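You operate a simulated robot arm through the tools that you are given. There is no shell and no other tool. Be economical: measure what you need, move in short steps, check, and stop when the job is done.

The job below is to be done with a simulated robot arm. You get a single attempt, and the scene is never put back.

TASK
Set the belt guide to 260 mm and both take-up knobs to 3.
Fine: isolator off first, on again last; clamp the guide again; leave the roller guide.

It is judged by the outcome, as a careful person would: the job done as asked, and still so three seconds after it is handed in. It fails if anything else is knocked over, pushed out of place, dropped, spilled or broken.

THE ROBOT
A 7-joint arm with a two-finger gripper, on a carriage that runs on a rail from [-119, -1.2] to [119, 1.2] (x, y) and turns from -431 to -99 degrees about z. Base frame: it is fixed where the carriage stands at the start and does not move with it; the origin is on the floor, on the carriage's upright axis, x ahead of it, y to its left, z up; the surface under the hand at the start is at about z = 78. Units: cm, degrees, N and s.
Its first joint turns from -149.0 to 149.0 degrees. Places, roughly: belt guide [0, 70, 80]; belt guide knob [-10, 70, 90]; black take-up knob [-40, 50, 80]; blue take-up knob [-20, 50, 80]; repair isolator switch [60, 50, 80]; roller guide [80, 70, 80]; roller guide knob [70, 70, 90]; shelf of the repair line [40, 60, 40]. Payload 2.45 kg.
The tool frame sits at the grasp point between the pads (the TCP): z along the fingers, y along the line on which they close. The tips reach 2.6 cm beyond it. Largest opening 9.6 cm; the body of the gripper starts 6.9 cm behind the TCP.
Orientation is that of the tool frame in the base frame, as [roll, pitch, yaw] about the fixed x, y, z axes, in that order (R = Rz(yaw) Ry(pitch) Rx(roll)). With the fingers straight down and closing along the base's y, the tool's x points along the base's -x, its y along +y and its z along -z.

THE INTERFACE
- The arm moves only by the tool move_arm. Its argument "deltas" is a list of rows, each a list of 7 numbers: the turn, a rotation vector about the base's x, y, z in units of 6 degrees (1.0 is 6 degrees), then the shift along the base's x, y, z in units of 25 mm (1.0 is 25 mm), then the closure in counts, from 0 (fully open) to 255 (shut). In form: [[rx, ry, rz, dx, dy, dz, jaw], ...]. A call has 1 to 10 rows; each row shifts and turns the commanded pose from where the row before left it. A call with a number of a shift or a turn outside -1 to 1 is refused whole. Rows are played at 5 a second. More than 5 cm and 8.6 degrees between two rows, or a gripper value outside its range, and nothing of the call is played. A pose out of reach is approached as far as the arm can. The call stops where the force on the tool passes 40 N (or 10 N more than at its start, if that is more) or the arm is blocked; 0.2 s more then pass. Each finger halts on what it meets, pressing with about 41 N; the grip force reading is that of the motor and also rises with nothing between the fingers. The clock runs only during rows and for 0.2 s after the last one: add rows that do not move to give the fingers time. It gives the time, the measured TCP pose, the force on the tool (base axes), the opening and the grip force at its end, in the units of the frame above (readings bear some noise), with the torque about the TCP (base axes, N m) and any sound that the robot's microphone picked up, and new pictures: "show" is both (left out), scene, wrist or none.
- Cameras (640 x 400 px; columns grow to the right, rows downward): "scene" is now at [-1.12, 23.08, 160.71]; the picture's right is [0.88, -0.47, 0.00], its down [-0.39, -0.74, -0.55] and it looks along [0.26, 0.49, -0.83] (base axes); focal length 266 px, centre (320, 200). "wrist" rides on the gripper at [8.2, 0.3, -9.8] in the tool frame; the picture's right is [-0.04, 1.00, 0.00], its down [-0.73, -0.03, -0.68] and it looks along [-0.68, -0.03, 0.73] (tool axes); focal length 256 px, centre (320, 200). There is no depth. A picture from a camera that has moved, and an enlarged one, comes with that camera's place and axes in the base frame and with its lens.
- raise_lower(by): slides the trunk up (or, below 0, down) by that many cm; the arm and the scene camera ride with it, the base frame stays. It gives what a move gives, with no picture.
- roll_base(legs): drives the robot by 1 to 6 legs, each [ahead, left, turn to the left] in cm, cm and degrees, along the robot's own axes; the way and the turn of a leg run together, so that a leg with both is an arc; at most 150 cm and 180 degrees a leg. The arm and the cameras ride along, it lands a little off, and it stops where it bumps. It keeps to its track: a leg is cut to what the track allows. It gives what a move gives, and a new picture of the scene camera.
- turn_head(pan, tilt): turns the head with the scene camera to pan (to the left, within 155 degrees either way) and tilt (down, from -29 to 69), counted from straight ahead of the robot. It gives what a move gives, and a new picture of the scene camera.
- enlarge(camera, box): a new picture of the part [left, top, right, bottom] of that camera's present view, enlarged. The clock stands still meanwhile.
- hand_in(): hands the job in; it is judged then, once.

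Work in short steps. Places have to be worked out from the pictures, the camera data and where the tool is seen: move nearer, look again, correct. Check each grasp and each placing, and mend what went wrong. You have 120 turns and 260 pictures in all, those below and enlarged ones among them. Open the gripper and draw the arm clear of the work before you hand the job in, unless the task says otherwise; then end with one line.

The tools are called after ">>>" by a JSON object that holds its "fn" and its "kwargs". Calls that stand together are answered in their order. move_arm: Moves the arm, as the interface text tells. Its arguments: {"type":"object","properties":{"deltas":{"type":"array","items":{"type":"array","items":{"type":"number"}}},"show":{"type":"string","enum":["both","scene","wrist","none"]}},"required":["deltas"]} The other tools are called the same way: raise_lower (by) slides the trunk up or down; roll_base (legs) drives the base; turn_head (pan, tilt) turns the head that bears the scene camera; enlarge (camera, box) takes an enlarged picture of a part of a camera's view; hand_in () hands the job in.

At the start:

```text
time: 0.0
tcp_pos: [-3.48, 76.04, 111.54]
tcp_rot: [180.0, 0.0, 179.9]
ft_force: [0.1, 0.5, -1.1]
wrist_torque: [-0.02, -0.01, -0.02]
width: 9.59
grasp_force: 0.1
trunk travel left (down, up): [-62.5, 8.5]
robot x, y, heading: [-0.0, -0.0, -0.1]
head pan, tilt: [62.2, 56.5]
```

scene: 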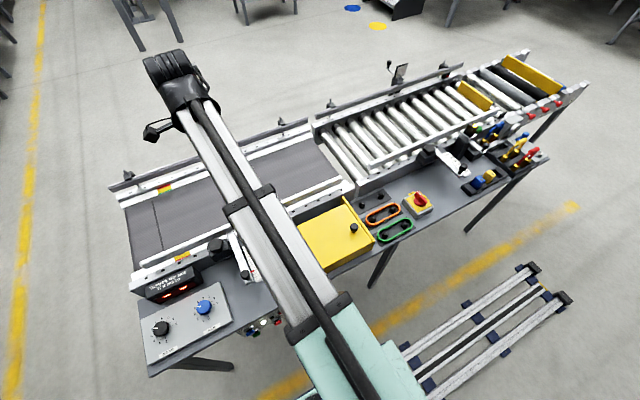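
wrist: 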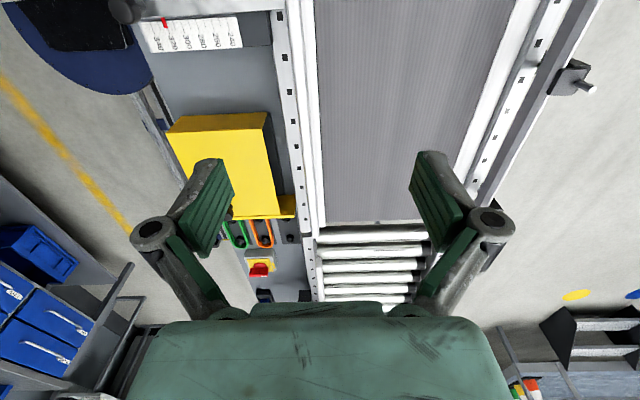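

I'll look closely at the main parts first: the take-up panel, the scale with guide, and the isolator.

>>> {"fn": "enlarge", "kwargs": {"camera": "scene", "box": [110, 220, 290, 360]}}

>>> {"fn": "enlarge", "kwargs": {"camera": "scene", "box": [280, 120, 560, 270]}}

>>> {"fn": "enlarge", "kwargs": {"camera": "wrist", "box": [100, 0, 320, 140]}}

```text
2.86 times, centred on (200, 290) of scene
camera zoom: at [-1.12, 23.08, 160.71], right [0.88, -0.47, 0.0], down [-0.39, -0.74, -0.55], along [0.26, 0.49, -0.83], focal length 760 px, centre (663, -57)
```

zoom: 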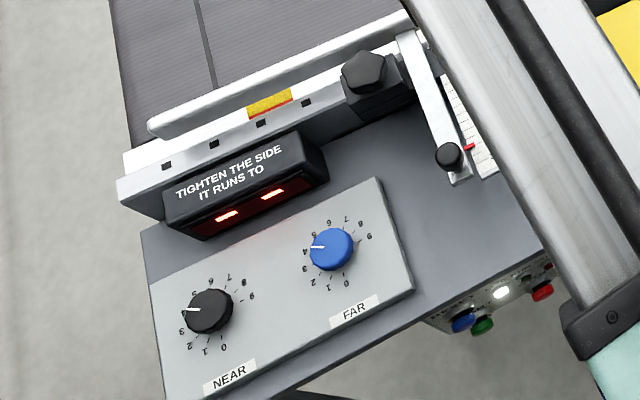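

```text
2.29 times, centred on (420, 195) of scene
camera zoom: at [-1.12, 23.08, 160.71], right [0.88, -0.47, 0.0], down [-0.39, -0.74, -0.55], along [0.26, 0.49, -0.83], focal length 608 px, centre (91, 211)
```

zoom: 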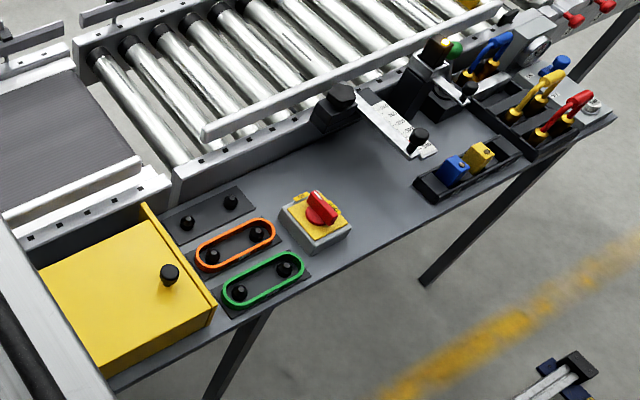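

```text
2.86 times, centred on (210, 70) of wrist
camera zoom: at [-11.83, 76.34, 121.43], right [0.04, 1.0, 0.0], down [0.73, -0.03, 0.68], along [0.68, -0.03, -0.73], focal length 731 px, centre (634, 571)
```

zoom: 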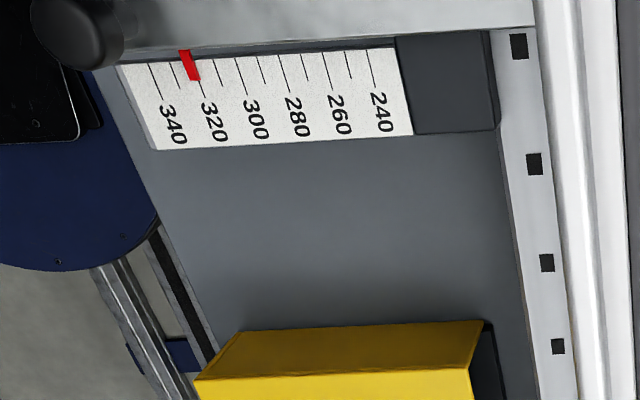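

The guide pointer reads about 328; the knobs are both near 4. The isolator seems to be around [53.5, 52, 85]. I'll roll the base about 12 cm ahead so everything is within comfortable reach.

>>> {"fn": "roll_base", "kwargs": {"legs": [[12, 0, 0]]}}

```text
time: 1.2
tcp_pos: [8.28, 76.19, 111.52]
tcp_rot: [179.9, -0.1, 180.0]
ft_force: [-0.2, -0.2, 0.2]
wrist_torque: [-0.04, 0.01, 0.01]
width: 9.62
grasp_force: 0.1
trunk travel left (down, up): [-62.5, 8.5]
robot x, y, heading: [11.84, 0.07, 0.2]
head pan, tilt: [62.2, 56.5]
camera scene: at [10.81, 23.21, 160.71], right [0.88, -0.47, 0.0], down [-0.39, -0.74, -0.55], along [0.26, 0.49, -0.83], focal length 266 px, centre (320, 200)
```

scene: 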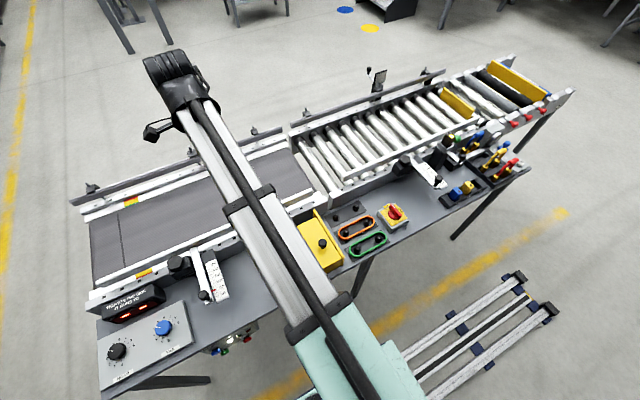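

I'll move the hand so the wrist camera looks at the isolator from the left.

>>> {"fn": "move_arm", "kwargs": {"deltas": [[0, 0, 0, 0.8, -0.9, 0, 0], [0, 0, 0, 0.8, -0.9, 0, 0], [0, 0, 0, 0.8, -0.9, 0, 0], [0, 0, 0, 0.8, -0.9, 0, 0], [0, 0, 0, 0.8, -0.9, 0, 0], [0, 0, 0, 0.8, -0.9, 0, 0], [0, 0, 0, 0.8, -0.9, 0, 0], [0, 0, 0, 0.8, -0.9, 0, 0], [0, 0, 0, 0.8, -0.9, 0, 0], [0, 0, 0, 0.8, -0.9, 0, 0]]}}

```text
time: 3.4
tcp_pos: [28.43, 53.76, 111.63]
tcp_rot: [-180.0, 0.0, -179.9]
ft_force: [-0.1, -0.6, 0.7]
wrist_torque: [0.01, 0.0, -0.01]
width: 9.59
grasp_force: 0.1
trunk travel left (down, up): [-62.5, 8.5]
robot x, y, heading: [11.96, 0.28, 0.2]
head pan, tilt: [62.2, 56.5]
camera scene: at [10.78, 23.21, 160.71], right [0.88, -0.47, 0.0], down [-0.39, -0.74, -0.55], along [0.26, 0.49, -0.83], focal length 266 px, centre (320, 200)
camera wrist: at [20.12, 53.96, 121.57], right [0.04, 1.0, 0.0], down [0.73, -0.03, 0.68], along [0.68, -0.03, -0.73], focal length 256 px, centre (320, 200)
```

scene: 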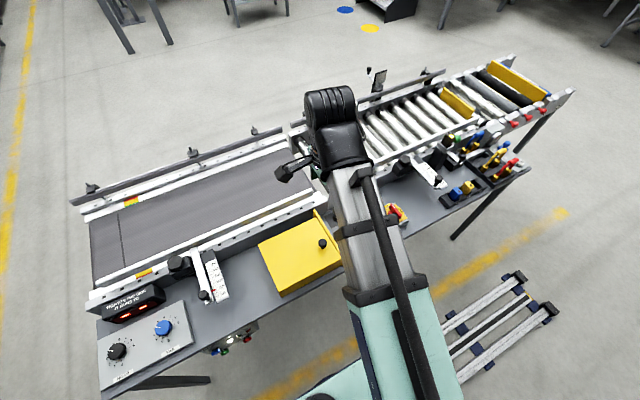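
wrist: 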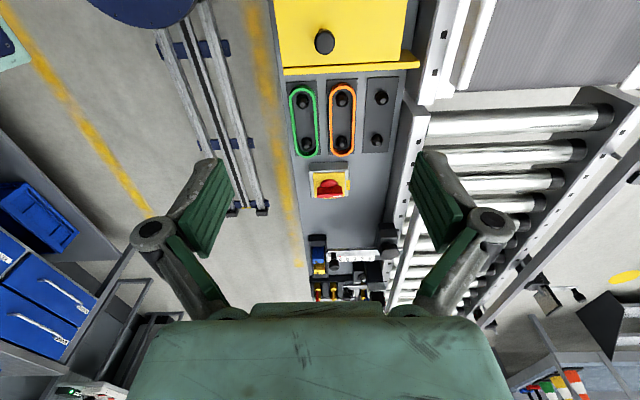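

Enlarging the isolator and the guide area.

>>> {"fn": "enlarge", "kwargs": {"camera": "wrist", "box": [290, 155, 370, 205]}}

>>> {"fn": "enlarge", "kwargs": {"camera": "scene", "box": [80, 225, 260, 385]}}

>>> {"fn": "enlarge", "kwargs": {"camera": "scene", "box": [160, 235, 240, 315]}}

```text
8.00 times, centred on (330, 180) of wrist
camera zoom: at [20.12, 53.96, 121.57], right [0.04, 1.0, 0.0], down [0.73, -0.03, 0.68], along [0.68, -0.03, -0.73], focal length 2048 px, centre (240, 360)
```

zoom: 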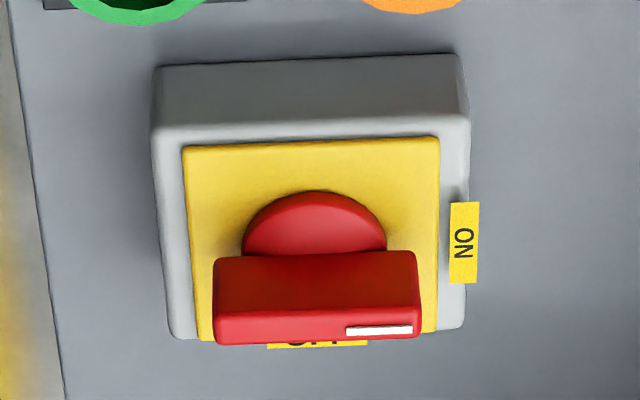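

```text
2.50 times, centred on (170, 305) of scene
camera zoom: at [10.78, 23.21, 160.71], right [0.88, -0.47, 0.0], down [-0.39, -0.74, -0.55], along [0.26, 0.49, -0.83], focal length 665 px, centre (695, -62)
```

zoom: 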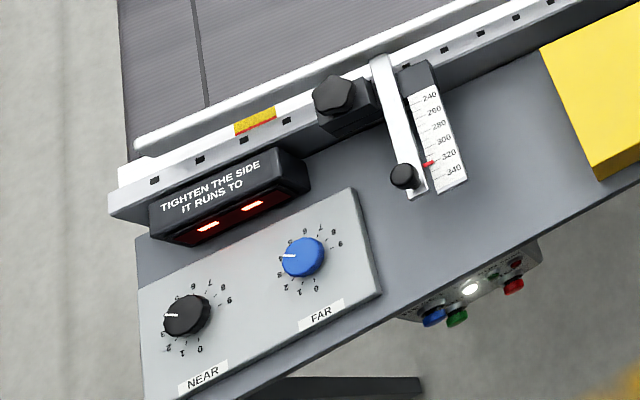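

```text
5.00 times, centred on (200, 275) of scene
camera zoom: at [10.78, 23.21, 160.71], right [0.88, -0.47, 0.0], down [-0.39, -0.74, -0.55], along [0.26, 0.49, -0.83], focal length 1330 px, centre (920, -175)
```

zoom: 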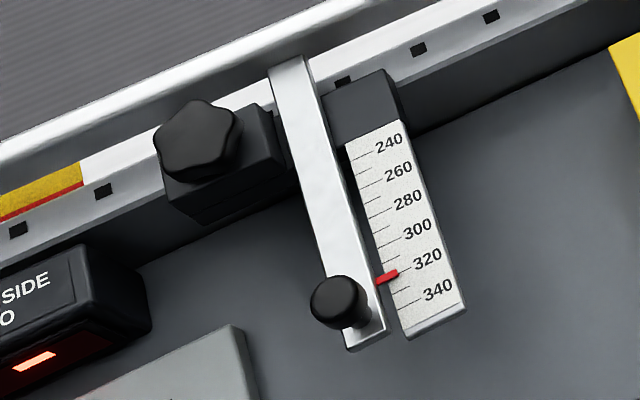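

The isolator is ON (mark toward +y), with OFF toward +x, i.e. a 90° clockwise turn seen from above. I move above it while turning the hand 90° so it closes along x.

>>> {"fn": "move_arm", "kwargs": {"deltas": [[0, 0, 1, 0.7, 0, -0.2, 0], [0, 0, 1, 0.7, 0, -0.2, 0], [0, 0, 1, 0.7, 0, -0.2, 0], [0, 0, 1, 0.7, 0, -0.2, 0], [0, 0, 1, 0.7, 0, -0.2, 0], [0, 0, 1, 0.7, 0, -0.2, 0], [0, 0, 1, 0.7, 0, -0.2, 0], [0, 0, 1, 0.7, 0, -0.2, 0]], "show": "none"}}

>>> {"fn": "move_arm", "kwargs": {"deltas": [[0, 0, 1, 0.8, 0, -0.3, 0], [0, 0, 1, 0.8, 0, -0.3, 0], [0, 0, 1, 0.8, 0, -0.3, 0], [0, 0, 1, 0.8, 0, -0.3, 0], [0, 0, 1, 0.8, 0, -0.3, 0], [0, 0, 1, 0.8, 0, -0.3, 0], [0, 0, 1, 0.8, 0, -0.3, 0]]}}

```text
time: 5.2
tcp_pos: [42.38, 53.72, 107.51]
tcp_rot: [-180.0, 0.0, -131.9]
ft_force: [0.0, -0.4, -0.3]
wrist_torque: [-0.04, 0.0, -0.03]
width: 9.59
grasp_force: 0.0
trunk travel left (down, up): [-62.5, 8.5]
robot x, y, heading: [11.94, 0.06, 0.3]
head pan, tilt: [62.2, 56.5]
```

```text
time: 6.8
tcp_pos: [56.24, 53.81, 102.17]
tcp_rot: [180.0, 0.1, -89.9]
ft_force: [-0.2, -0.2, 0.0]
wrist_torque: [0.01, -0.01, 0.04]
width: 9.6
grasp_force: 0.2
trunk travel left (down, up): [-62.5, 8.5]
robot x, y, heading: [12.06, 0.25, 0.1]
head pan, tilt: [62.2, 56.5]
camera scene: at [10.79, 23.21, 160.71], right [0.88, -0.47, 0.0], down [-0.39, -0.74, -0.55], along [0.26, 0.49, -0.83], focal length 266 px, centre (320, 200)
camera wrist: at [55.91, 45.67, 112.18], right [-1.0, 0.04, 0.0], down [0.03, 0.73, 0.68], along [0.03, 0.68, -0.73], focal length 256 px, centre (320, 200)
```

scene: 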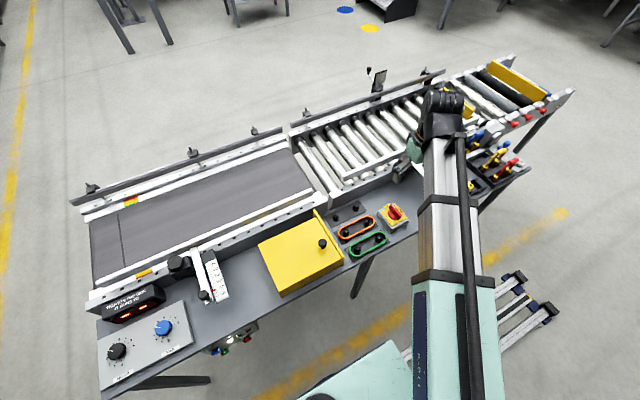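
wrist: 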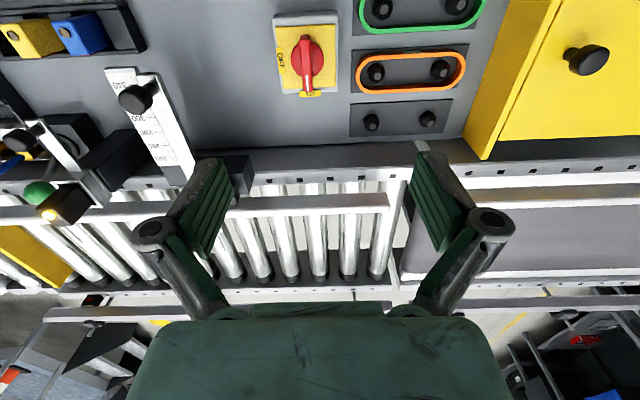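

Handle seems about (57.5, 53.7, 80). Enlarging it for a refined estimate.

>>> {"fn": "enlarge", "kwargs": {"camera": "wrist", "box": [260, 0, 360, 110]}}

>>> {"fn": "enlarge", "kwargs": {"camera": "scene", "box": [360, 190, 430, 240]}}

```text
3.64 times, centred on (310, 55) of wrist
camera zoom: at [55.91, 45.67, 112.18], right [-1.0, 0.04, 0.0], down [0.03, 0.73, 0.68], along [0.03, 0.68, -0.73], focal length 931 px, centre (356, 727)
```

zoom: 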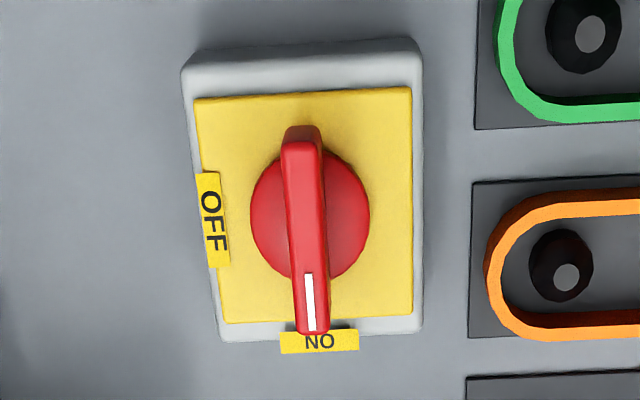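

```text
8.00 times, centred on (395, 215) of scene
camera zoom: at [10.79, 23.21, 160.71], right [0.88, -0.47, 0.0], down [-0.39, -0.74, -0.55], along [0.26, 0.49, -0.83], focal length 2129 px, centre (-280, 80)
```

zoom: 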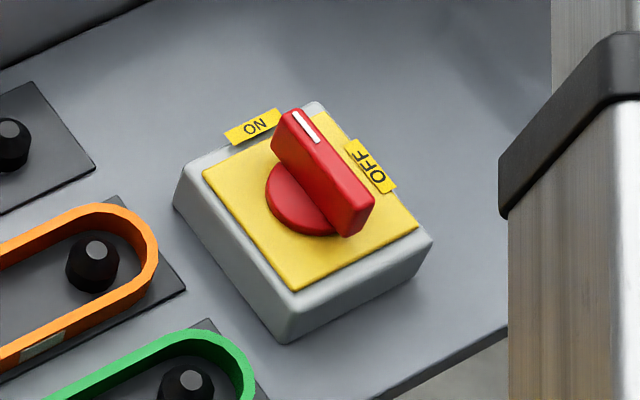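

Triangulation puts the handle top at about (57.9, 54.3, 80). Going down to TCP z≈83.5 with the fingers partly closed.

>>> {"fn": "move_arm", "kwargs": {"deltas": [[0, 0, 0, 0.33, 0.1, -0.5, 100], [0, 0, 0, 0.33, 0.1, -1, 100], [0, 0, 0, 0, 0, -1, 100], [0, 0, 0, 0, 0, -1, 100], [0, 0, 0, 0, 0, -1, 100], [0, 0, 0, 0, 0, -1, 100], [0, 0, 0, 0, 0, -1, 100], [0, 0, 0, 0, 0, -1, 100], [0, 0, 0, 0, 0, 0, 100]]}}

```text
time: 8.8
tcp_pos: [57.92, 54.04, 83.5]
tcp_rot: [180.0, 0.0, -90.0]
ft_force: [-0.7, 0.6, -1.0]
wrist_torque: [0.02, 0.0, -0.02]
width: 5.86
grasp_force: 0.2
trunk travel left (down, up): [-62.5, 8.5]
robot x, y, heading: [11.81, 0.26, -0.3]
head pan, tilt: [62.2, 56.5]
camera scene: at [10.79, 23.22, 160.71], right [0.88, -0.47, 0.0], down [-0.39, -0.74, -0.55], along [0.26, 0.49, -0.83], focal length 266 px, centre (320, 200)
camera wrist: at [57.5, 46.0, 93.41], right [-1.0, 0.04, 0.0], down [0.03, 0.73, 0.68], along [0.03, 0.68, -0.73], focal length 256 px, centre (320, 200)
```

scene: 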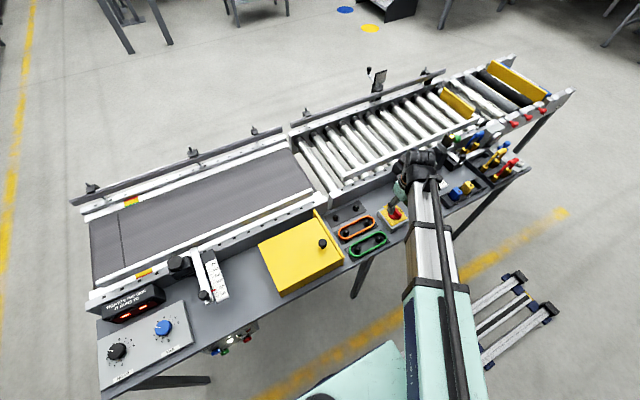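
wrist: 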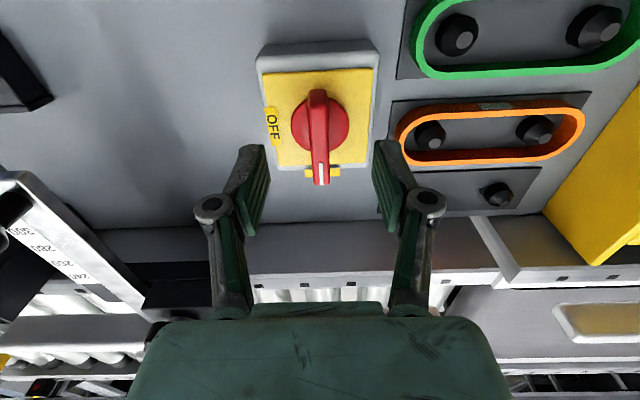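

Well centred. Going down 3 cm, then checking the force.

>>> {"fn": "move_arm", "kwargs": {"deltas": [[0, 0, 0, 0, -0.08, -0.6, 100], [0, 0, 0, 0, 0, -0.4, 100], [0, 0, 0, 0, 0, -0.3, 100], [0, 0, 0, 0, 0, 0, 100]], "show": "wrist"}}

```text
time: 9.8
tcp_pos: [57.9, 53.92, 80.32]
tcp_rot: [-179.9, 0.0, -90.1]
ft_force: [0.5, 0.5, 0.0]
wrist_torque: [0.02, -0.03, 0.03]
width: 5.81
grasp_force: 0.1
trunk travel left (down, up): [-62.5, 8.5]
robot x, y, heading: [11.54, -0.06, 0.1]
head pan, tilt: [62.2, 56.5]
camera wrist: at [57.54, 45.73, 90.16], right [-1.0, 0.04, 0.0], down [0.03, 0.73, 0.68], along [0.03, 0.68, -0.73], focal length 256 px, centre (320, 200)
```

wrist: 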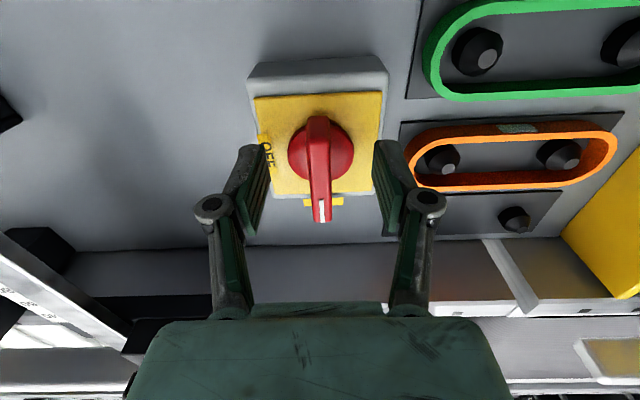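

No contact; closing on the handle.

>>> {"fn": "move_arm", "kwargs": {"deltas": [[0, 0, 0, 0, 0, -0.1, 160], [0, 0, 0, 0, 0, 0, 255], [0, 0, 0, 0, 0, 0, 255]], "show": "wrist"}}

```text
time: 10.6
tcp_pos: [57.91, 53.91, 79.93]
tcp_rot: [180.0, -0.1, -90.0]
ft_force: [0.7, 0.7, 5.0]
wrist_torque: [-0.26, -0.06, 0.34]
width: 1.18
grasp_force: 39.1
trunk travel left (down, up): [-62.5, 8.5]
robot x, y, heading: [12.03, 0.13, -0.1]
head pan, tilt: [62.2, 56.5]
camera wrist: at [57.53, 45.75, 89.95], right [-1.0, 0.04, 0.0], down [0.03, 0.73, 0.68], along [0.03, 0.68, -0.73], focal length 256 px, centre (320, 200)
```

wrist: 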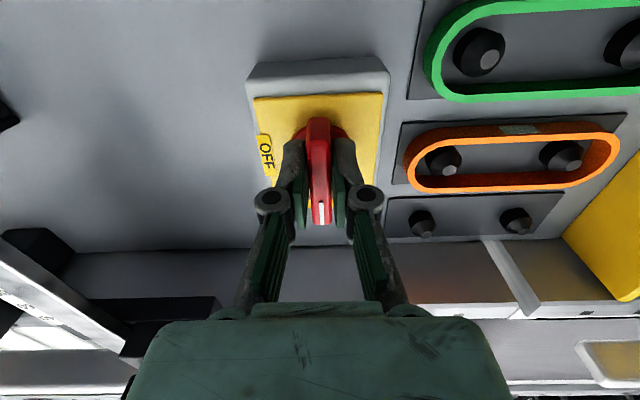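

Gripped (1.18 cm). Turning clockwise.

>>> {"fn": "move_arm", "kwargs": {"deltas": [[0, 0, -1, 0, 0, 0, 255], [0, 0, -1, 0, 0, 0, 255], [0, 0, -1, 0, 0, 0, 255], [0, 0, -1, 0, 0, 0, 255], [0, 0, -1, 0, 0, 0, 255], [0, 0, -1, 0, 0, 0, 255], [0, 0, -1, 0, 0, 0, 255], [0, 0, -1, 0, 0, 0, 255]], "show": "wrist"}}

```text
time: 12.4
tcp_pos: [57.96, 53.86, 79.94]
tcp_rot: [179.9, -0.1, -137.1]
ft_force: [-5.7, -1.9, -7.6]
wrist_torque: [0.02, -0.06, 5.25]
width: 3.78
grasp_force: 44.9
trunk travel left (down, up): [-62.5, 8.5]
robot x, y, heading: [11.61, -0.01, -0.3]
head pan, tilt: [62.2, 56.5]
camera wrist: at [51.61, 48.66, 89.88], right [-0.65, 0.76, 0.0], down [0.56, 0.48, 0.68], along [0.52, 0.44, -0.73], focal length 256 px, centre (320, 200)
```

wrist: 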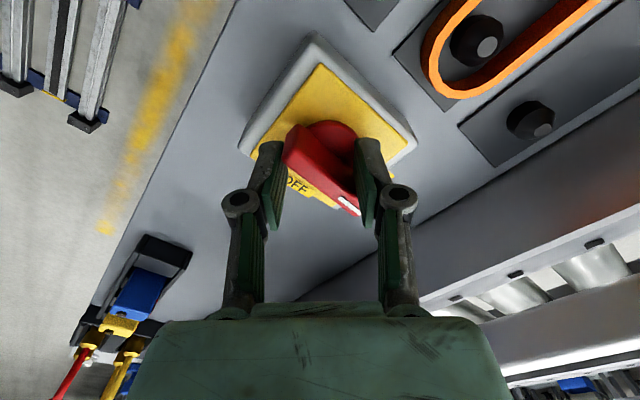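

The handle barely moved and the fingers were forced open. I'll turn back, open, rise and look.

>>> {"fn": "move_arm", "kwargs": {"deltas": [[0, 0, 1, 0, 0, 0, 255], [0, 0, 1, 0, 0, 0, 255], [0, 0, 1, 0, 0, 0, 255], [0, 0, 1, 0, 0, 0, 255], [0, 0, 1, 0, 0, 0, 255], [0, 0, 1, 0, 0, 0, 255], [0, 0, 1, 0, 0, 0, 255], [0, 0, 1, 0, 0, 0, 255], [0, 0, 0, 0, 0, 0, 255]], "show": "wrist"}}

>>> {"fn": "enlarge", "kwargs": {"camera": "scene", "box": [360, 190, 430, 240]}}

```text
time: 14.4
tcp_pos: [57.96, 53.96, 79.96]
tcp_rot: [179.9, 0.0, -89.9]
ft_force: [-5.0, 3.2, -0.3]
wrist_torque: [-0.06, 0.13, 0.44]
width: 1.2
grasp_force: 38.9
trunk travel left (down, up): [-62.5, 8.5]
robot x, y, heading: [12.05, 0.04, 0.1]
head pan, tilt: [62.2, 56.5]
camera wrist: at [57.53, 45.8, 89.96], right [-1.0, 0.04, 0.0], down [0.03, 0.73, 0.68], along [0.03, 0.68, -0.73], focal length 256 px, centre (320, 200)
```

wrist: 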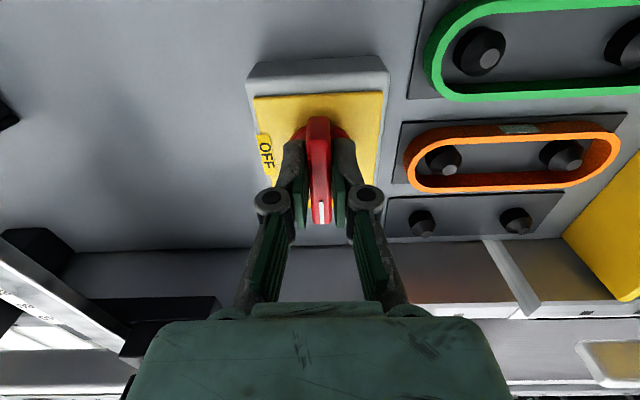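

```text
8.00 times, centred on (395, 215) of scene
camera zoom: at [10.74, 23.23, 160.71], right [0.88, -0.47, 0.0], down [-0.39, -0.74, -0.55], along [0.26, 0.49, -0.83], focal length 2129 px, centre (-280, 80)
```

zoom: 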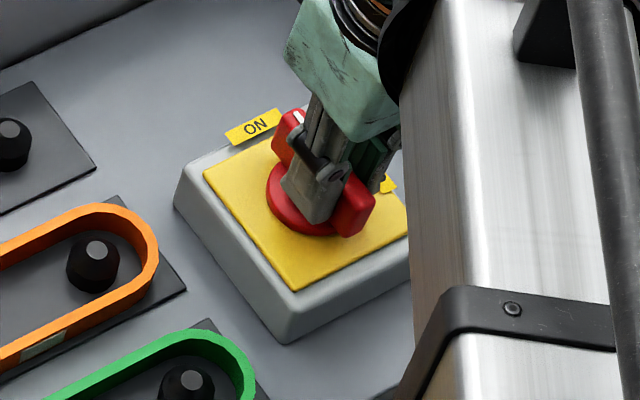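

The grip is full, so the handle is stiff or latched. I'll test with a small turn and read the torque.

>>> {"fn": "move_arm", "kwargs": {"deltas": [[0, 0, -1, 0, 0, 0, 255], [0, 0, -1, 0, 0, 0, 255]], "show": "wrist"}}

>>> {"fn": "move_arm", "kwargs": {"deltas": [[0, 0, -1, 0, 0, 0, 255], [0, 0, -1, 0, 0, 0, 255]], "show": "none"}}

```text
time: 15.0
tcp_pos: [57.9, 53.99, 80.03]
tcp_rot: [180.0, 0.0, -102.0]
ft_force: [-3.7, -3.1, 3.1]
wrist_torque: [0.01, 0.1, 1.52]
width: 1.67
grasp_force: 43.0
trunk travel left (down, up): [-62.5, 8.5]
robot x, y, heading: [12.25, -0.23, -0.2]
head pan, tilt: [62.2, 56.5]
camera wrist: at [55.83, 45.95, 89.98], right [-0.97, 0.25, 0.0], down [0.18, 0.71, 0.68], along [0.17, 0.66, -0.73], focal length 256 px, centre (320, 200)
```

wrist: 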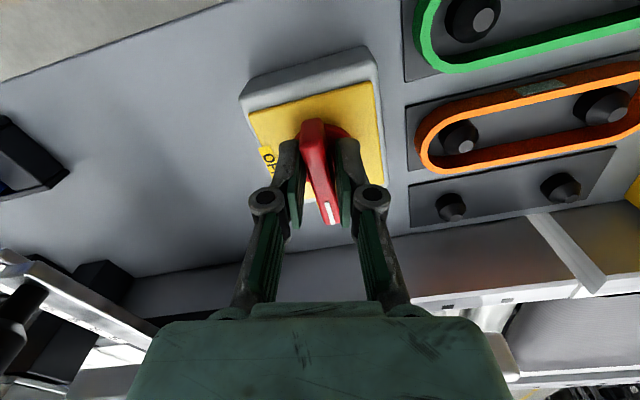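

```text
time: 15.6
tcp_pos: [57.86, 53.9, 80.07]
tcp_rot: [-180.0, 0.0, -113.9]
ft_force: [-3.9, -3.5, 3.4]
wrist_torque: [-0.13, 0.13, 2.18]
width: 2.25
grasp_force: 44.8
trunk travel left (down, up): [-62.5, 8.5]
robot x, y, heading: [11.7, 0.53, -0.1]
head pan, tilt: [62.2, 56.5]
```

No motion under 2 N·m. I'll check the other direction gently for play.

>>> {"fn": "move_arm", "kwargs": {"deltas": [[0, 0, 1, 0, 0, 0, 255], [0, 0, 1, 0, 0, 0, 255], [0, 0, 1, 0, 0, 0, 255], [0, 0, 1, 0, 0, 0, 255], [0, 0, 1, 0, 0, 0, 255], [0, 0, 1, 0, 0, 0, 255]], "show": "wrist"}}

```text
time: 17.0
tcp_pos: [58.13, 53.86, 80.03]
tcp_rot: [-180.0, 0.1, -77.9]
ft_force: [5.0, 4.4, 6.0]
wrist_torque: [-0.29, -0.22, -0.04]
width: 1.18
grasp_force: 38.6
trunk travel left (down, up): [-62.5, 8.5]
robot x, y, heading: [11.71, 0.26, -0.1]
head pan, tilt: [62.2, 56.5]
camera wrist: at [59.36, 45.91, 89.93], right [-0.99, -0.17, 0.0], down [-0.13, 0.72, 0.68], along [-0.11, 0.67, -0.73], focal length 256 px, centre (320, 200)
```

wrist: 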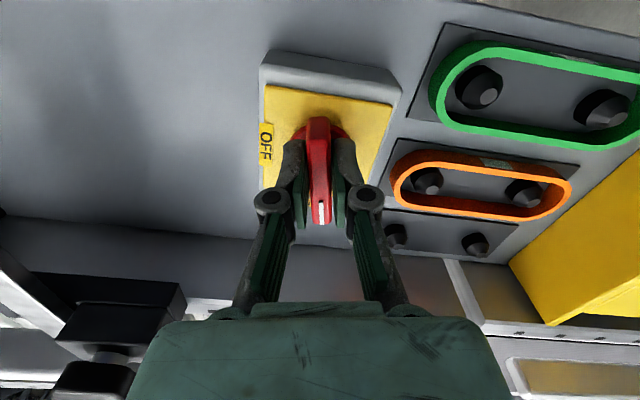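

It turns freely counter-clockwise, so that is its direction. Continuing that way, watching torque and sound.

>>> {"fn": "move_arm", "kwargs": {"deltas": [[0, 0, 1, 0, 0, 0, 255], [0, 0, 1, 0, 0, 0, 255], [0, 0, 1, 0, 0, 0, 255], [0, 0, 1, 0, 0, 0, 255], [0, 0, 1, 0, 0, 0, 255], [0, 0, 1, 0, 0, 0, 255], [0, 0, 1, 0, 0, 0, 255]], "show": "wrist"}}

```text
time: 18.4
tcp_pos: [58.41, 54.08, 79.95]
tcp_rot: [-179.3, 0.0, -43.5]
ft_force: [3.7, -0.7, -0.6]
wrist_torque: [0.5, 0.28, -0.04]
width: 1.19
grasp_force: 37.9
trunk travel left (down, up): [-62.5, 8.5]
robot x, y, heading: [12.04, 0.21, -0.2]
head pan, tilt: [62.2, 56.5]
stopped in row 6: the force on the tool passed its limit at 41 N (the readings are from after the stop); the commanded pose is now the measured one
camera wrist: at [63.91, 48.19, 89.93], right [-0.72, -0.7, -0.01], down [-0.52, 0.52, 0.68], along [-0.47, 0.49, -0.73], focal length 256 px, centre (320, 200)
```

wrist: 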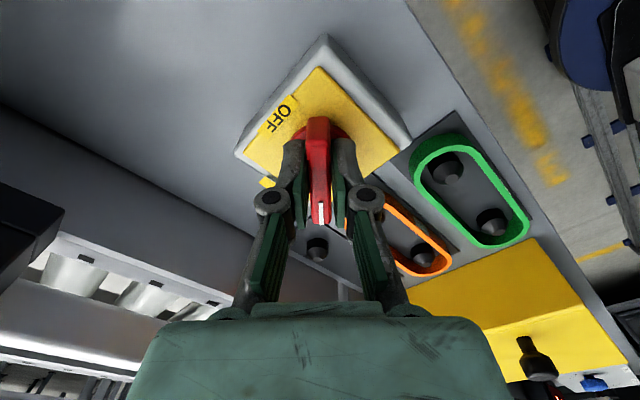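

Force built because the pivot is ~0.65 cm further in +y than my grip. I'll continue, following the arc about (57.95, 54.6).

>>> {"fn": "move_arm", "kwargs": {"deltas": [[0, 0, 1, 0.018, 0.018, 0, 255], [0, 0, 1, 0.016, 0.02, 0, 255], [0, 0, 1, 0.014, 0.022, 0, 255], [0, 0, 1, 0.01, 0.024, 0, 255], [0, 0, 1, 0.008, 0.026, 0, 255]], "show": "wrist"}}

>>> {"fn": "enlarge", "kwargs": {"camera": "scene", "box": [360, 190, 430, 240]}}

```text
time: 19.6
tcp_pos: [58.53, 54.51, 79.97]
tcp_rot: [-179.4, 0.0, -13.3]
ft_force: [8.3, 0.9, -4.4]
wrist_torque: [0.05, -0.31, -0.03]
width: 1.19
grasp_force: 38.5
trunk travel left (down, up): [-62.5, 8.5]
robot x, y, heading: [12.01, 0.06, 0.0]
head pan, tilt: [62.2, 56.5]
camera wrist: at [66.31, 52.13, 89.94], right [-0.27, -0.96, -0.01], down [-0.71, 0.19, 0.68], along [-0.65, 0.19, -0.73], focal length 256 px, centre (320, 200)
```

wrist: 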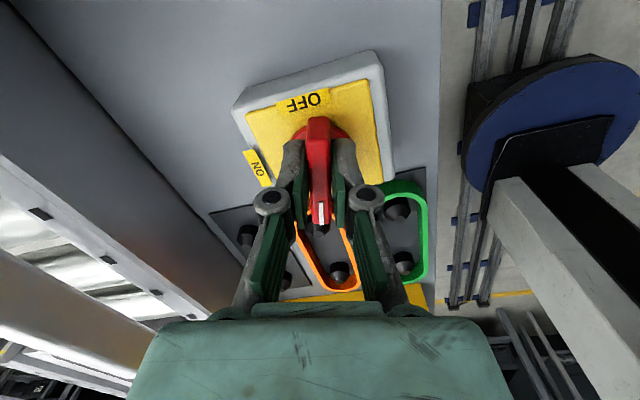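

```text
8.00 times, centred on (395, 215) of scene
camera zoom: at [10.91, 23.25, 160.7], right [0.88, -0.47, 0.0], down [-0.39, -0.74, -0.55], along [0.26, 0.49, -0.83], focal length 2129 px, centre (-280, 80)
```

zoom: 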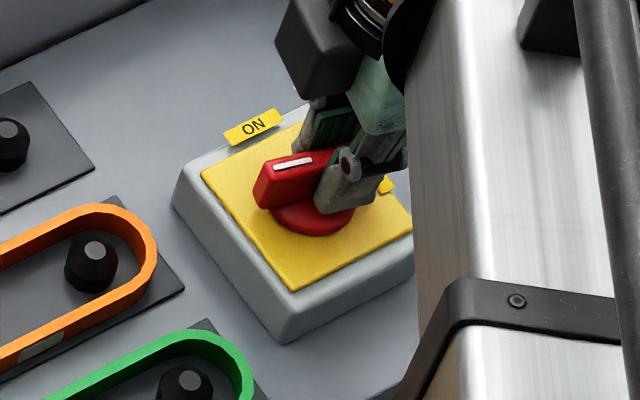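

Mark is now nearly toward -x with no resistance. Continuing along the arc to see whether there's a stop.

>>> {"fn": "move_arm", "kwargs": {"deltas": [[0, 0, 1, 0.005, 0.026, 0, 255], [0, 0, 1, 0.003, 0.027, 0, 255], [0, 0, 1, 0, 0.027, 0, 255], [0, 0, 1, -0.003, 0.027, 0, 255]], "show": "wrist"}}

```text
time: 20.6
tcp_pos: [58.46, 54.71, 79.99]
tcp_rot: [-179.4, 0.1, 10.5]
ft_force: [6.5, 1.4, -1.3]
wrist_torque: [0.04, -0.28, -1.39]
width: 1.55
grasp_force: 41.9
trunk travel left (down, up): [-62.5, 8.5]
robot x, y, heading: [11.91, 0.05, 0.0]
head pan, tilt: [62.2, 56.5]
camera wrist: at [66.53, 55.66, 89.94], right [0.14, -0.99, -0.01], down [-0.72, -0.11, 0.68], along [-0.67, -0.09, -0.73], focal length 256 px, centre (320, 200)
```

wrist: 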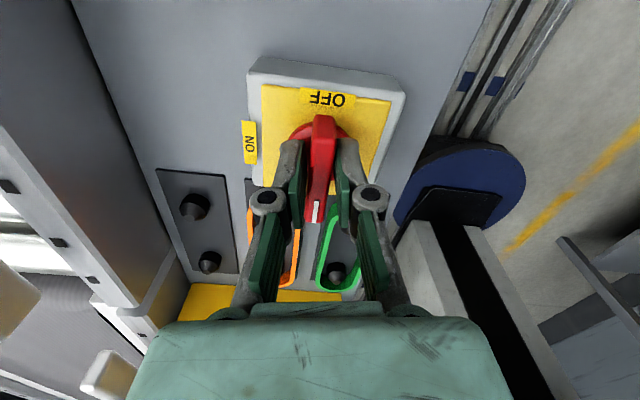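

There is a stop at 90°: bar along x, lined up with the OFF label. I release, rise and verify, including the lamp at the front.

>>> {"fn": "move_arm", "kwargs": {"deltas": [[0, 0, -1, 0, 0, 0, 255], [0, 0, -0.7, 0, 0, 0, 200], [0, 0, 0, 0, 0, 0, 120], [0, 0, 0, 0, 0, 0.8, 100], [0, 0, 0, 0, 0, 1, 100], [0, 0, 0, 0, 0, 1, 100], [0, 0, 0, 0, 0, 1, 100], [0, 0, 0, 0, 0, 1, 100]]}}

>>> {"fn": "enlarge", "kwargs": {"camera": "scene", "box": [360, 190, 430, 240]}}

>>> {"fn": "enlarge", "kwargs": {"camera": "scene", "box": [80, 225, 260, 385]}}

```text
time: 22.4
tcp_pos: [58.41, 54.58, 91.99]
tcp_rot: [-179.4, 0.0, 0.3]
ft_force: [-0.2, -0.2, -0.4]
wrist_torque: [0.0, -0.03, -0.02]
width: 5.83
grasp_force: 0.0
trunk travel left (down, up): [-62.5, 8.5]
robot x, y, heading: [11.84, 0.57, 0.3]
head pan, tilt: [62.2, 56.5]
camera scene: at [10.81, 23.2, 160.71], right [0.88, -0.47, 0.0], down [-0.39, -0.74, -0.55], along [0.26, 0.49, -0.83], focal length 266 px, centre (320, 200)
camera wrist: at [66.5, 54.22, 101.95], right [-0.03, -1.0, -0.01], down [-0.73, 0.02, 0.68], along [-0.68, 0.03, -0.73], focal length 256 px, centre (320, 200)
```

scene: 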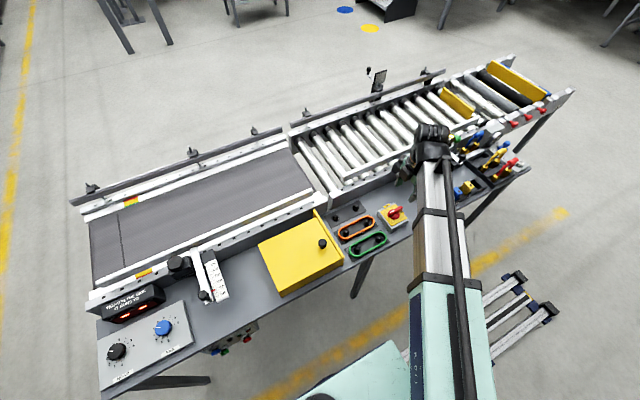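
wrist: 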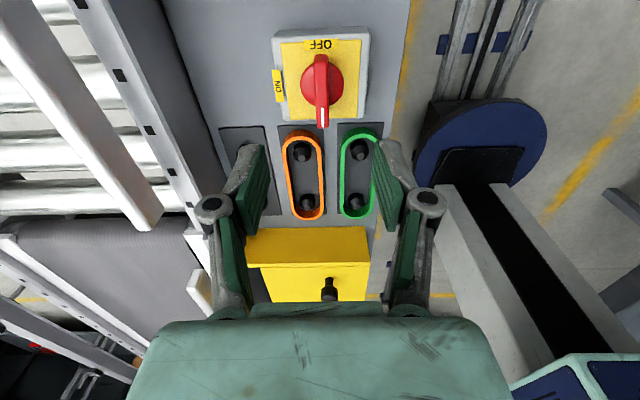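

```text
8.00 times, centred on (395, 215) of scene
camera zoom: at [10.81, 23.2, 160.71], right [0.88, -0.47, 0.0], down [-0.39, -0.74, -0.55], along [0.26, 0.49, -0.83], focal length 2129 px, centre (-280, 80)
```

zoom: 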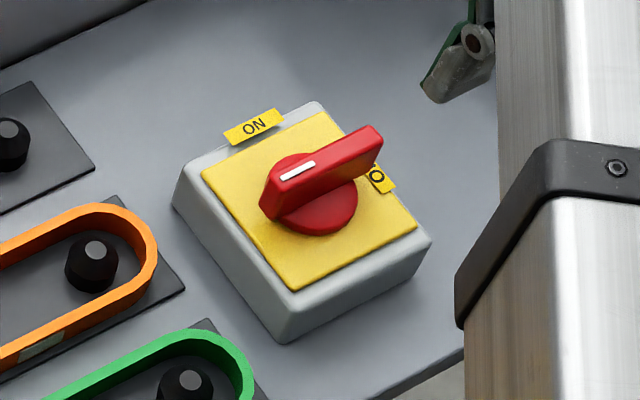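

```text
2.50 times, centred on (170, 305) of scene
camera zoom: at [10.81, 23.2, 160.71], right [0.88, -0.47, 0.0], down [-0.39, -0.74, -0.55], along [0.26, 0.49, -0.83], focal length 665 px, centre (695, -62)
```

zoom: 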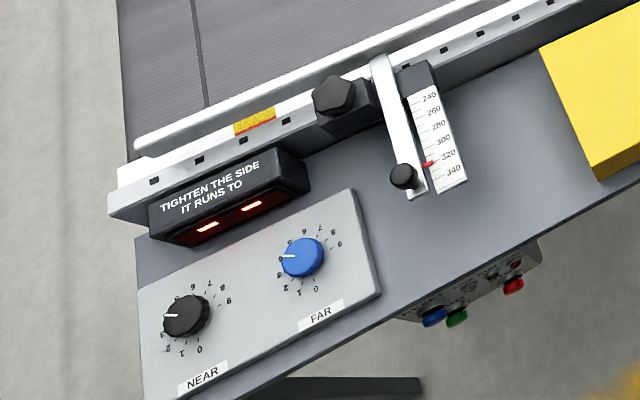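

The white lamp went out, so the isolator is off. The clamp knob triangulates to about (-13.6, 68.2, 85), so I'm travelling there high while turning the hand back to yaw 180.

>>> {"fn": "move_arm", "kwargs": {"deltas": [[0, 0, -1, -0.5, 0.18, 1, 0], [0, 0, -1, -0.96, 0.18, 1, 0], [0, 0, -1, -0.96, 0.18, 1, 0], [0, 0, -1, -0.96, 0.18, 1, 0], [0, 0, -1, -0.96, 0.18, 1, 0], [0, 0, -1, -0.96, 0.18, 0, 0], [0, 0, -1, -0.96, 0.18, 0, 0], [0, 0, -1, -0.96, 0.18, 0, 0], [0, 0, -1, -0.96, 0.18, 0, 0], [0, 0, -1, -0.96, 0.18, 0, 0]], "show": "none"}}

>>> {"fn": "move_arm", "kwargs": {"deltas": [[0, 0, -1, -0.96, 0.18, 0, 0], [0, 0, -1, -0.96, 0.18, 0, 0], [0, 0, -1, -0.96, 0.18, 0, 0], [0, 0, -1, -0.96, 0.18, 0, 0], [0, 0, -1, -0.96, 0.18, 0, 0], [0, 0, -1, -0.96, 0.18, 0, 0], [0, 0, -1, -0.96, 0.18, 0, 0], [0, 0, -1, -0.96, 0.18, 0, 0], [0, 0, -1, -0.96, 0.18, 0, 0], [0, 0, -1, -0.96, 0.18, 0, 0]], "show": "none"}}

>>> {"fn": "move_arm", "kwargs": {"deltas": [[0, 0, -1, -0.96, 0.18, 0, 0], [0, 0, -1, -0.96, 0.18, 0, 0], [0, 0, -1, -0.96, 0.18, 0, 0], [0, 0, -1, -0.96, 0.18, 0, 0], [0, 0, -1, -0.96, 0.18, 0, 0], [0, 0, -1, -0.96, 0.18, 0, 0], [0, 0, -1, -0.96, 0.18, 0, 0], [0, 0, -1, -0.96, 0.18, 0, 0], [0, 0, -1, -0.96, 0.18, 0, 0], [0, 0, -1, -0.96, 0.18, 0, 0]]}}

```text
time: 24.6
tcp_pos: [35.87, 59.31, 104.72]
tcp_rot: [-179.4, 0.0, -59.8]
ft_force: [0.1, 0.0, -0.6]
wrist_torque: [0.01, 0.01, -0.01]
width: 9.6
grasp_force: 0.0
trunk travel left (down, up): [-62.5, 8.5]
robot x, y, heading: [12.2, 0.23, 0.1]
head pan, tilt: [62.2, 56.5]
```

```text
time: 26.8
tcp_pos: [11.58, 63.67, 104.47]
tcp_rot: [-179.5, 0.1, -119.8]
ft_force: [0.2, -0.8, -0.2]
wrist_torque: [-0.05, -0.04, -0.01]
width: 9.59
grasp_force: 0.0
trunk travel left (down, up): [-62.5, 8.5]
robot x, y, heading: [11.92, 0.17, 0.1]
head pan, tilt: [62.2, 56.5]
```

```text
time: 29.0
tcp_pos: [-12.54, 68.15, 104.48]
tcp_rot: [-179.4, 0.2, -179.8]
ft_force: [-1.1, -0.6, 0.2]
wrist_torque: [0.01, -0.01, -0.03]
width: 9.62
grasp_force: 0.0
trunk travel left (down, up): [-62.5, 8.5]
robot x, y, heading: [12.23, 0.43, 0.1]
head pan, tilt: [62.2, 56.5]
camera scene: at [10.81, 23.21, 160.71], right [0.88, -0.47, 0.0], down [-0.39, -0.74, -0.55], along [0.26, 0.49, -0.83], focal length 266 px, centre (320, 200)
camera wrist: at [-20.65, 68.55, 114.4], right [0.04, 1.0, -0.01], down [0.73, -0.02, 0.68], along [0.68, -0.03, -0.73], focal length 256 px, centre (320, 200)
```

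scene: 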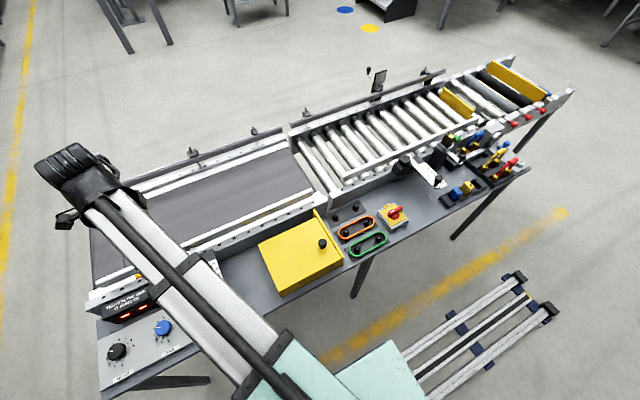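
wrist: 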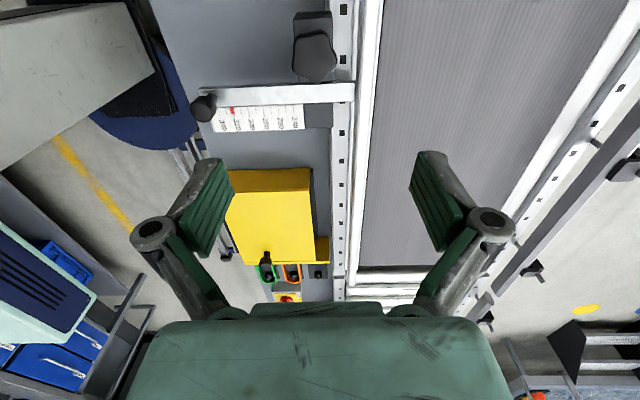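

>>> {"fn": "enlarge", "kwargs": {"camera": "wrist", "box": [180, 0, 380, 140]}}

```text
2.86 times, centred on (280, 70) of wrist
camera zoom: at [-20.65, 68.55, 114.4], right [0.04, 1.0, -0.01], down [0.73, -0.02, 0.68], along [0.68, -0.03, -0.73], focal length 731 px, centre (434, 571)
```

zoom: 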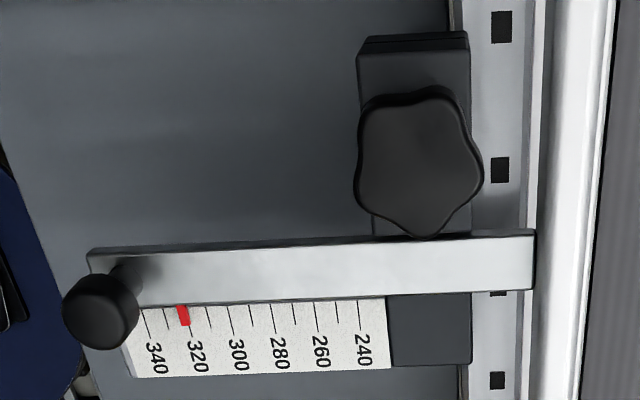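

Star knob centre ≈ (-13.5, 67.5), top ≈ 85.7, with the guide arm's top ≈ 82.5. I descend to z≈89.5 and look again.

>>> {"fn": "move_arm", "kwargs": {"deltas": [[0.1, 0, 0, -0.38, -0.26, -1, 40], [0, 0, 0, 0, 0, -1, 40], [0, 0, 0, 0, 0, -1, 40], [0, 0, 0, 0, 0, -1, 40], [0, 0, 0, 0, 0, -1, 40], [0, 0, 0, 0, 0, -1, 40], [0, 0, 0, 0, 0, 0, 40]]}}

>>> {"fn": "enlarge", "kwargs": {"camera": "scene", "box": [120, 220, 280, 320]}}

```text
time: 30.6
tcp_pos: [-13.27, 67.62, 89.4]
tcp_rot: [180.0, -0.1, -179.7]
ft_force: [0.9, 0.8, -0.7]
wrist_torque: [-0.02, -0.02, -0.01]
width: 8.1
grasp_force: 0.1
trunk travel left (down, up): [-62.5, 8.5]
robot x, y, heading: [12.0, 0.42, -0.1]
head pan, tilt: [62.2, 56.5]
camera scene: at [10.81, 23.22, 160.71], right [0.88, -0.47, 0.0], down [-0.39, -0.74, -0.55], along [0.26, 0.49, -0.83], focal length 266 px, centre (320, 200)
camera wrist: at [-21.58, 67.84, 99.42], right [0.03, 1.0, 0.0], down [0.73, -0.02, 0.68], along [0.68, -0.02, -0.73], focal length 256 px, centre (320, 200)
```

scene: 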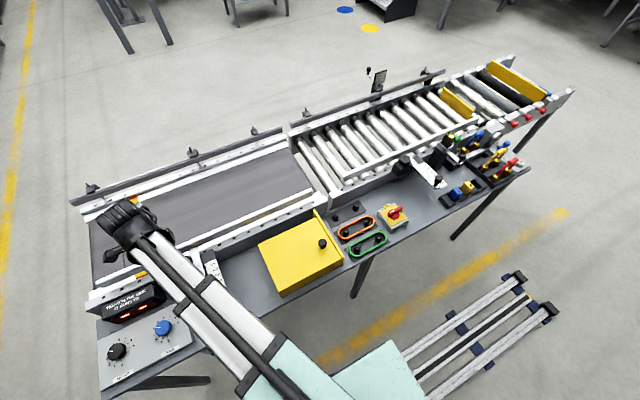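
wrist: 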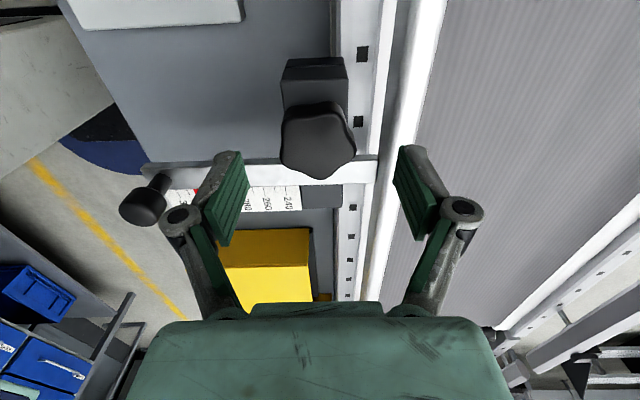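

```text
4.00 times, centred on (200, 270) of scene
camera zoom: at [10.81, 23.22, 160.71], right [0.88, -0.47, 0.0], down [-0.39, -0.74, -0.55], along [0.26, 0.49, -0.83], focal length 1064 px, centre (800, -80)
```

zoom: 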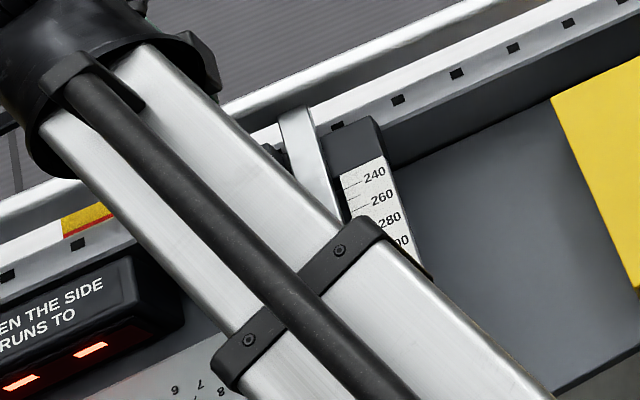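

Centre confirmed at ≈(-13.7, 67.4). Going down 3.1 cm and closing.

>>> {"fn": "move_arm", "kwargs": {"deltas": [[0, 0, 0, -0.13, -0.06, -0.5, 80], [0, 0, 0, 0, 0, -0.5, 80], [0, 0, 0, 0, 0, -0.24, 80], [0, 0, 0, 0, 0, 0, 150], [0, 0, 0, 0, 0, 0, 255], [0, 0, 0, 0, 0, 0, 255]], "show": "wrist"}}

```text
time: 32.0
tcp_pos: [-13.65, 67.36, 86.47]
tcp_rot: [-179.9, 0.0, -179.7]
ft_force: [0.0, -2.0, 1.3]
wrist_torque: [-0.09, 0.02, -0.01]
width: 4.2
grasp_force: 44.8
trunk travel left (down, up): [-62.5, 8.5]
robot x, y, heading: [12.05, -0.05, -0.3]
head pan, tilt: [62.2, 56.5]
camera wrist: at [-21.87, 67.64, 96.37], right [0.03, 1.0, 0.0], down [0.73, -0.02, 0.68], along [0.68, -0.02, -0.73], focal length 256 px, centre (320, 200)
```

wrist: 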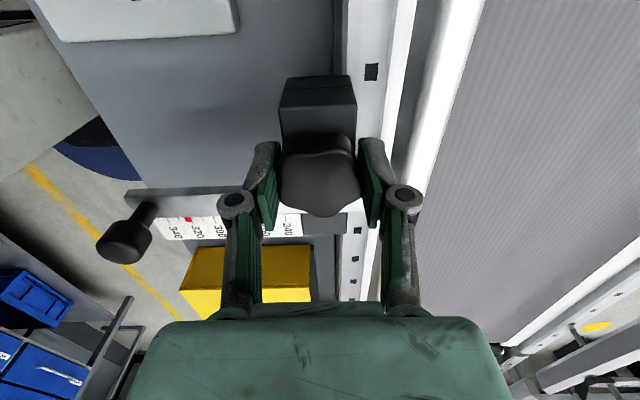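

Gripped at 4.2 cm. Testing ccw (loosening) with 4 rows.

>>> {"fn": "move_arm", "kwargs": {"deltas": [[0, 0, 1, 0, 0, 0, 255], [0, 0, 1, 0, 0, 0, 255], [0, 0, 1, 0, 0, 0, 255], [0, 0, 1, 0, 0, 0, 255]], "show": "wrist"}}

```text
time: 33.0
tcp_pos: [-13.61, 67.31, 86.38]
tcp_rot: [179.9, 0.0, -155.5]
ft_force: [-5.1, 1.7, 14.0]
wrist_torque: [-0.09, 0.18, -0.1]
width: 4.21
grasp_force: 44.9
trunk travel left (down, up): [-62.5, 8.5]
robot x, y, heading: [12.33, 0.06, 0.2]
head pan, tilt: [62.2, 56.5]
camera wrist: at [-21.3, 64.26, 96.47], right [-0.38, 0.93, 0.0], down [0.68, 0.28, 0.68], along [0.63, 0.26, -0.73], focal length 256 px, centre (320, 200)
```

wrist: 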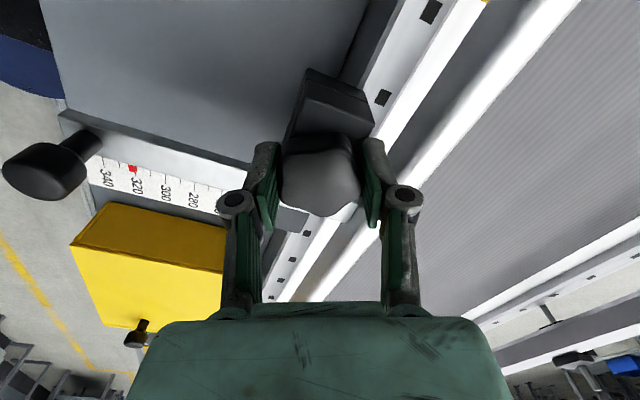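

It turns freely with the hand. Continuing ccw.

>>> {"fn": "move_arm", "kwargs": {"deltas": [[0, 0, 1, 0, 0, 0.01, 255], [0, 0, 1, 0, 0, 0.01, 255], [0, 0, 1, 0, 0, 0.01, 255], [0, 0, 1, 0, 0, 0.01, 255], [0, 0, 1, 0, 0, 0.01, 255], [0, 0, 1, 0, 0, 0.01, 255]], "show": "wrist"}}

```text
time: 34.4
tcp_pos: [-13.67, 67.34, 86.49]
tcp_rot: [-180.0, 0.0, -119.5]
ft_force: [-4.9, 6.4, 8.4]
wrist_torque: [0.48, 0.14, 0.0]
width: 4.18
grasp_force: 44.6
trunk travel left (down, up): [-62.5, 8.5]
robot x, y, heading: [11.66, -0.15, -0.2]
head pan, tilt: [62.2, 56.5]
camera wrist: at [-18.06, 60.43, 96.47], right [-0.85, 0.53, 0.0], down [0.39, 0.62, 0.68], along [0.36, 0.58, -0.73], focal length 256 px, centre (320, 200)
```

wrist: 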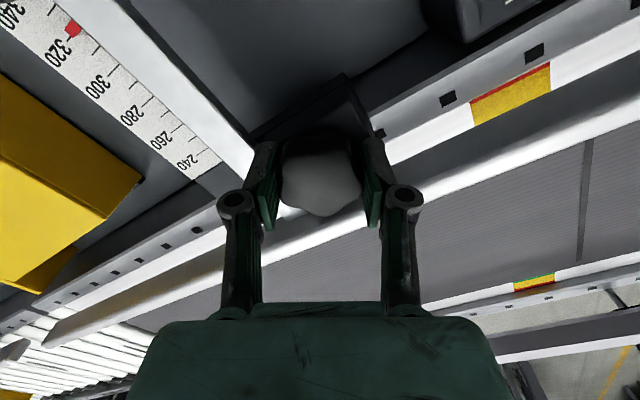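

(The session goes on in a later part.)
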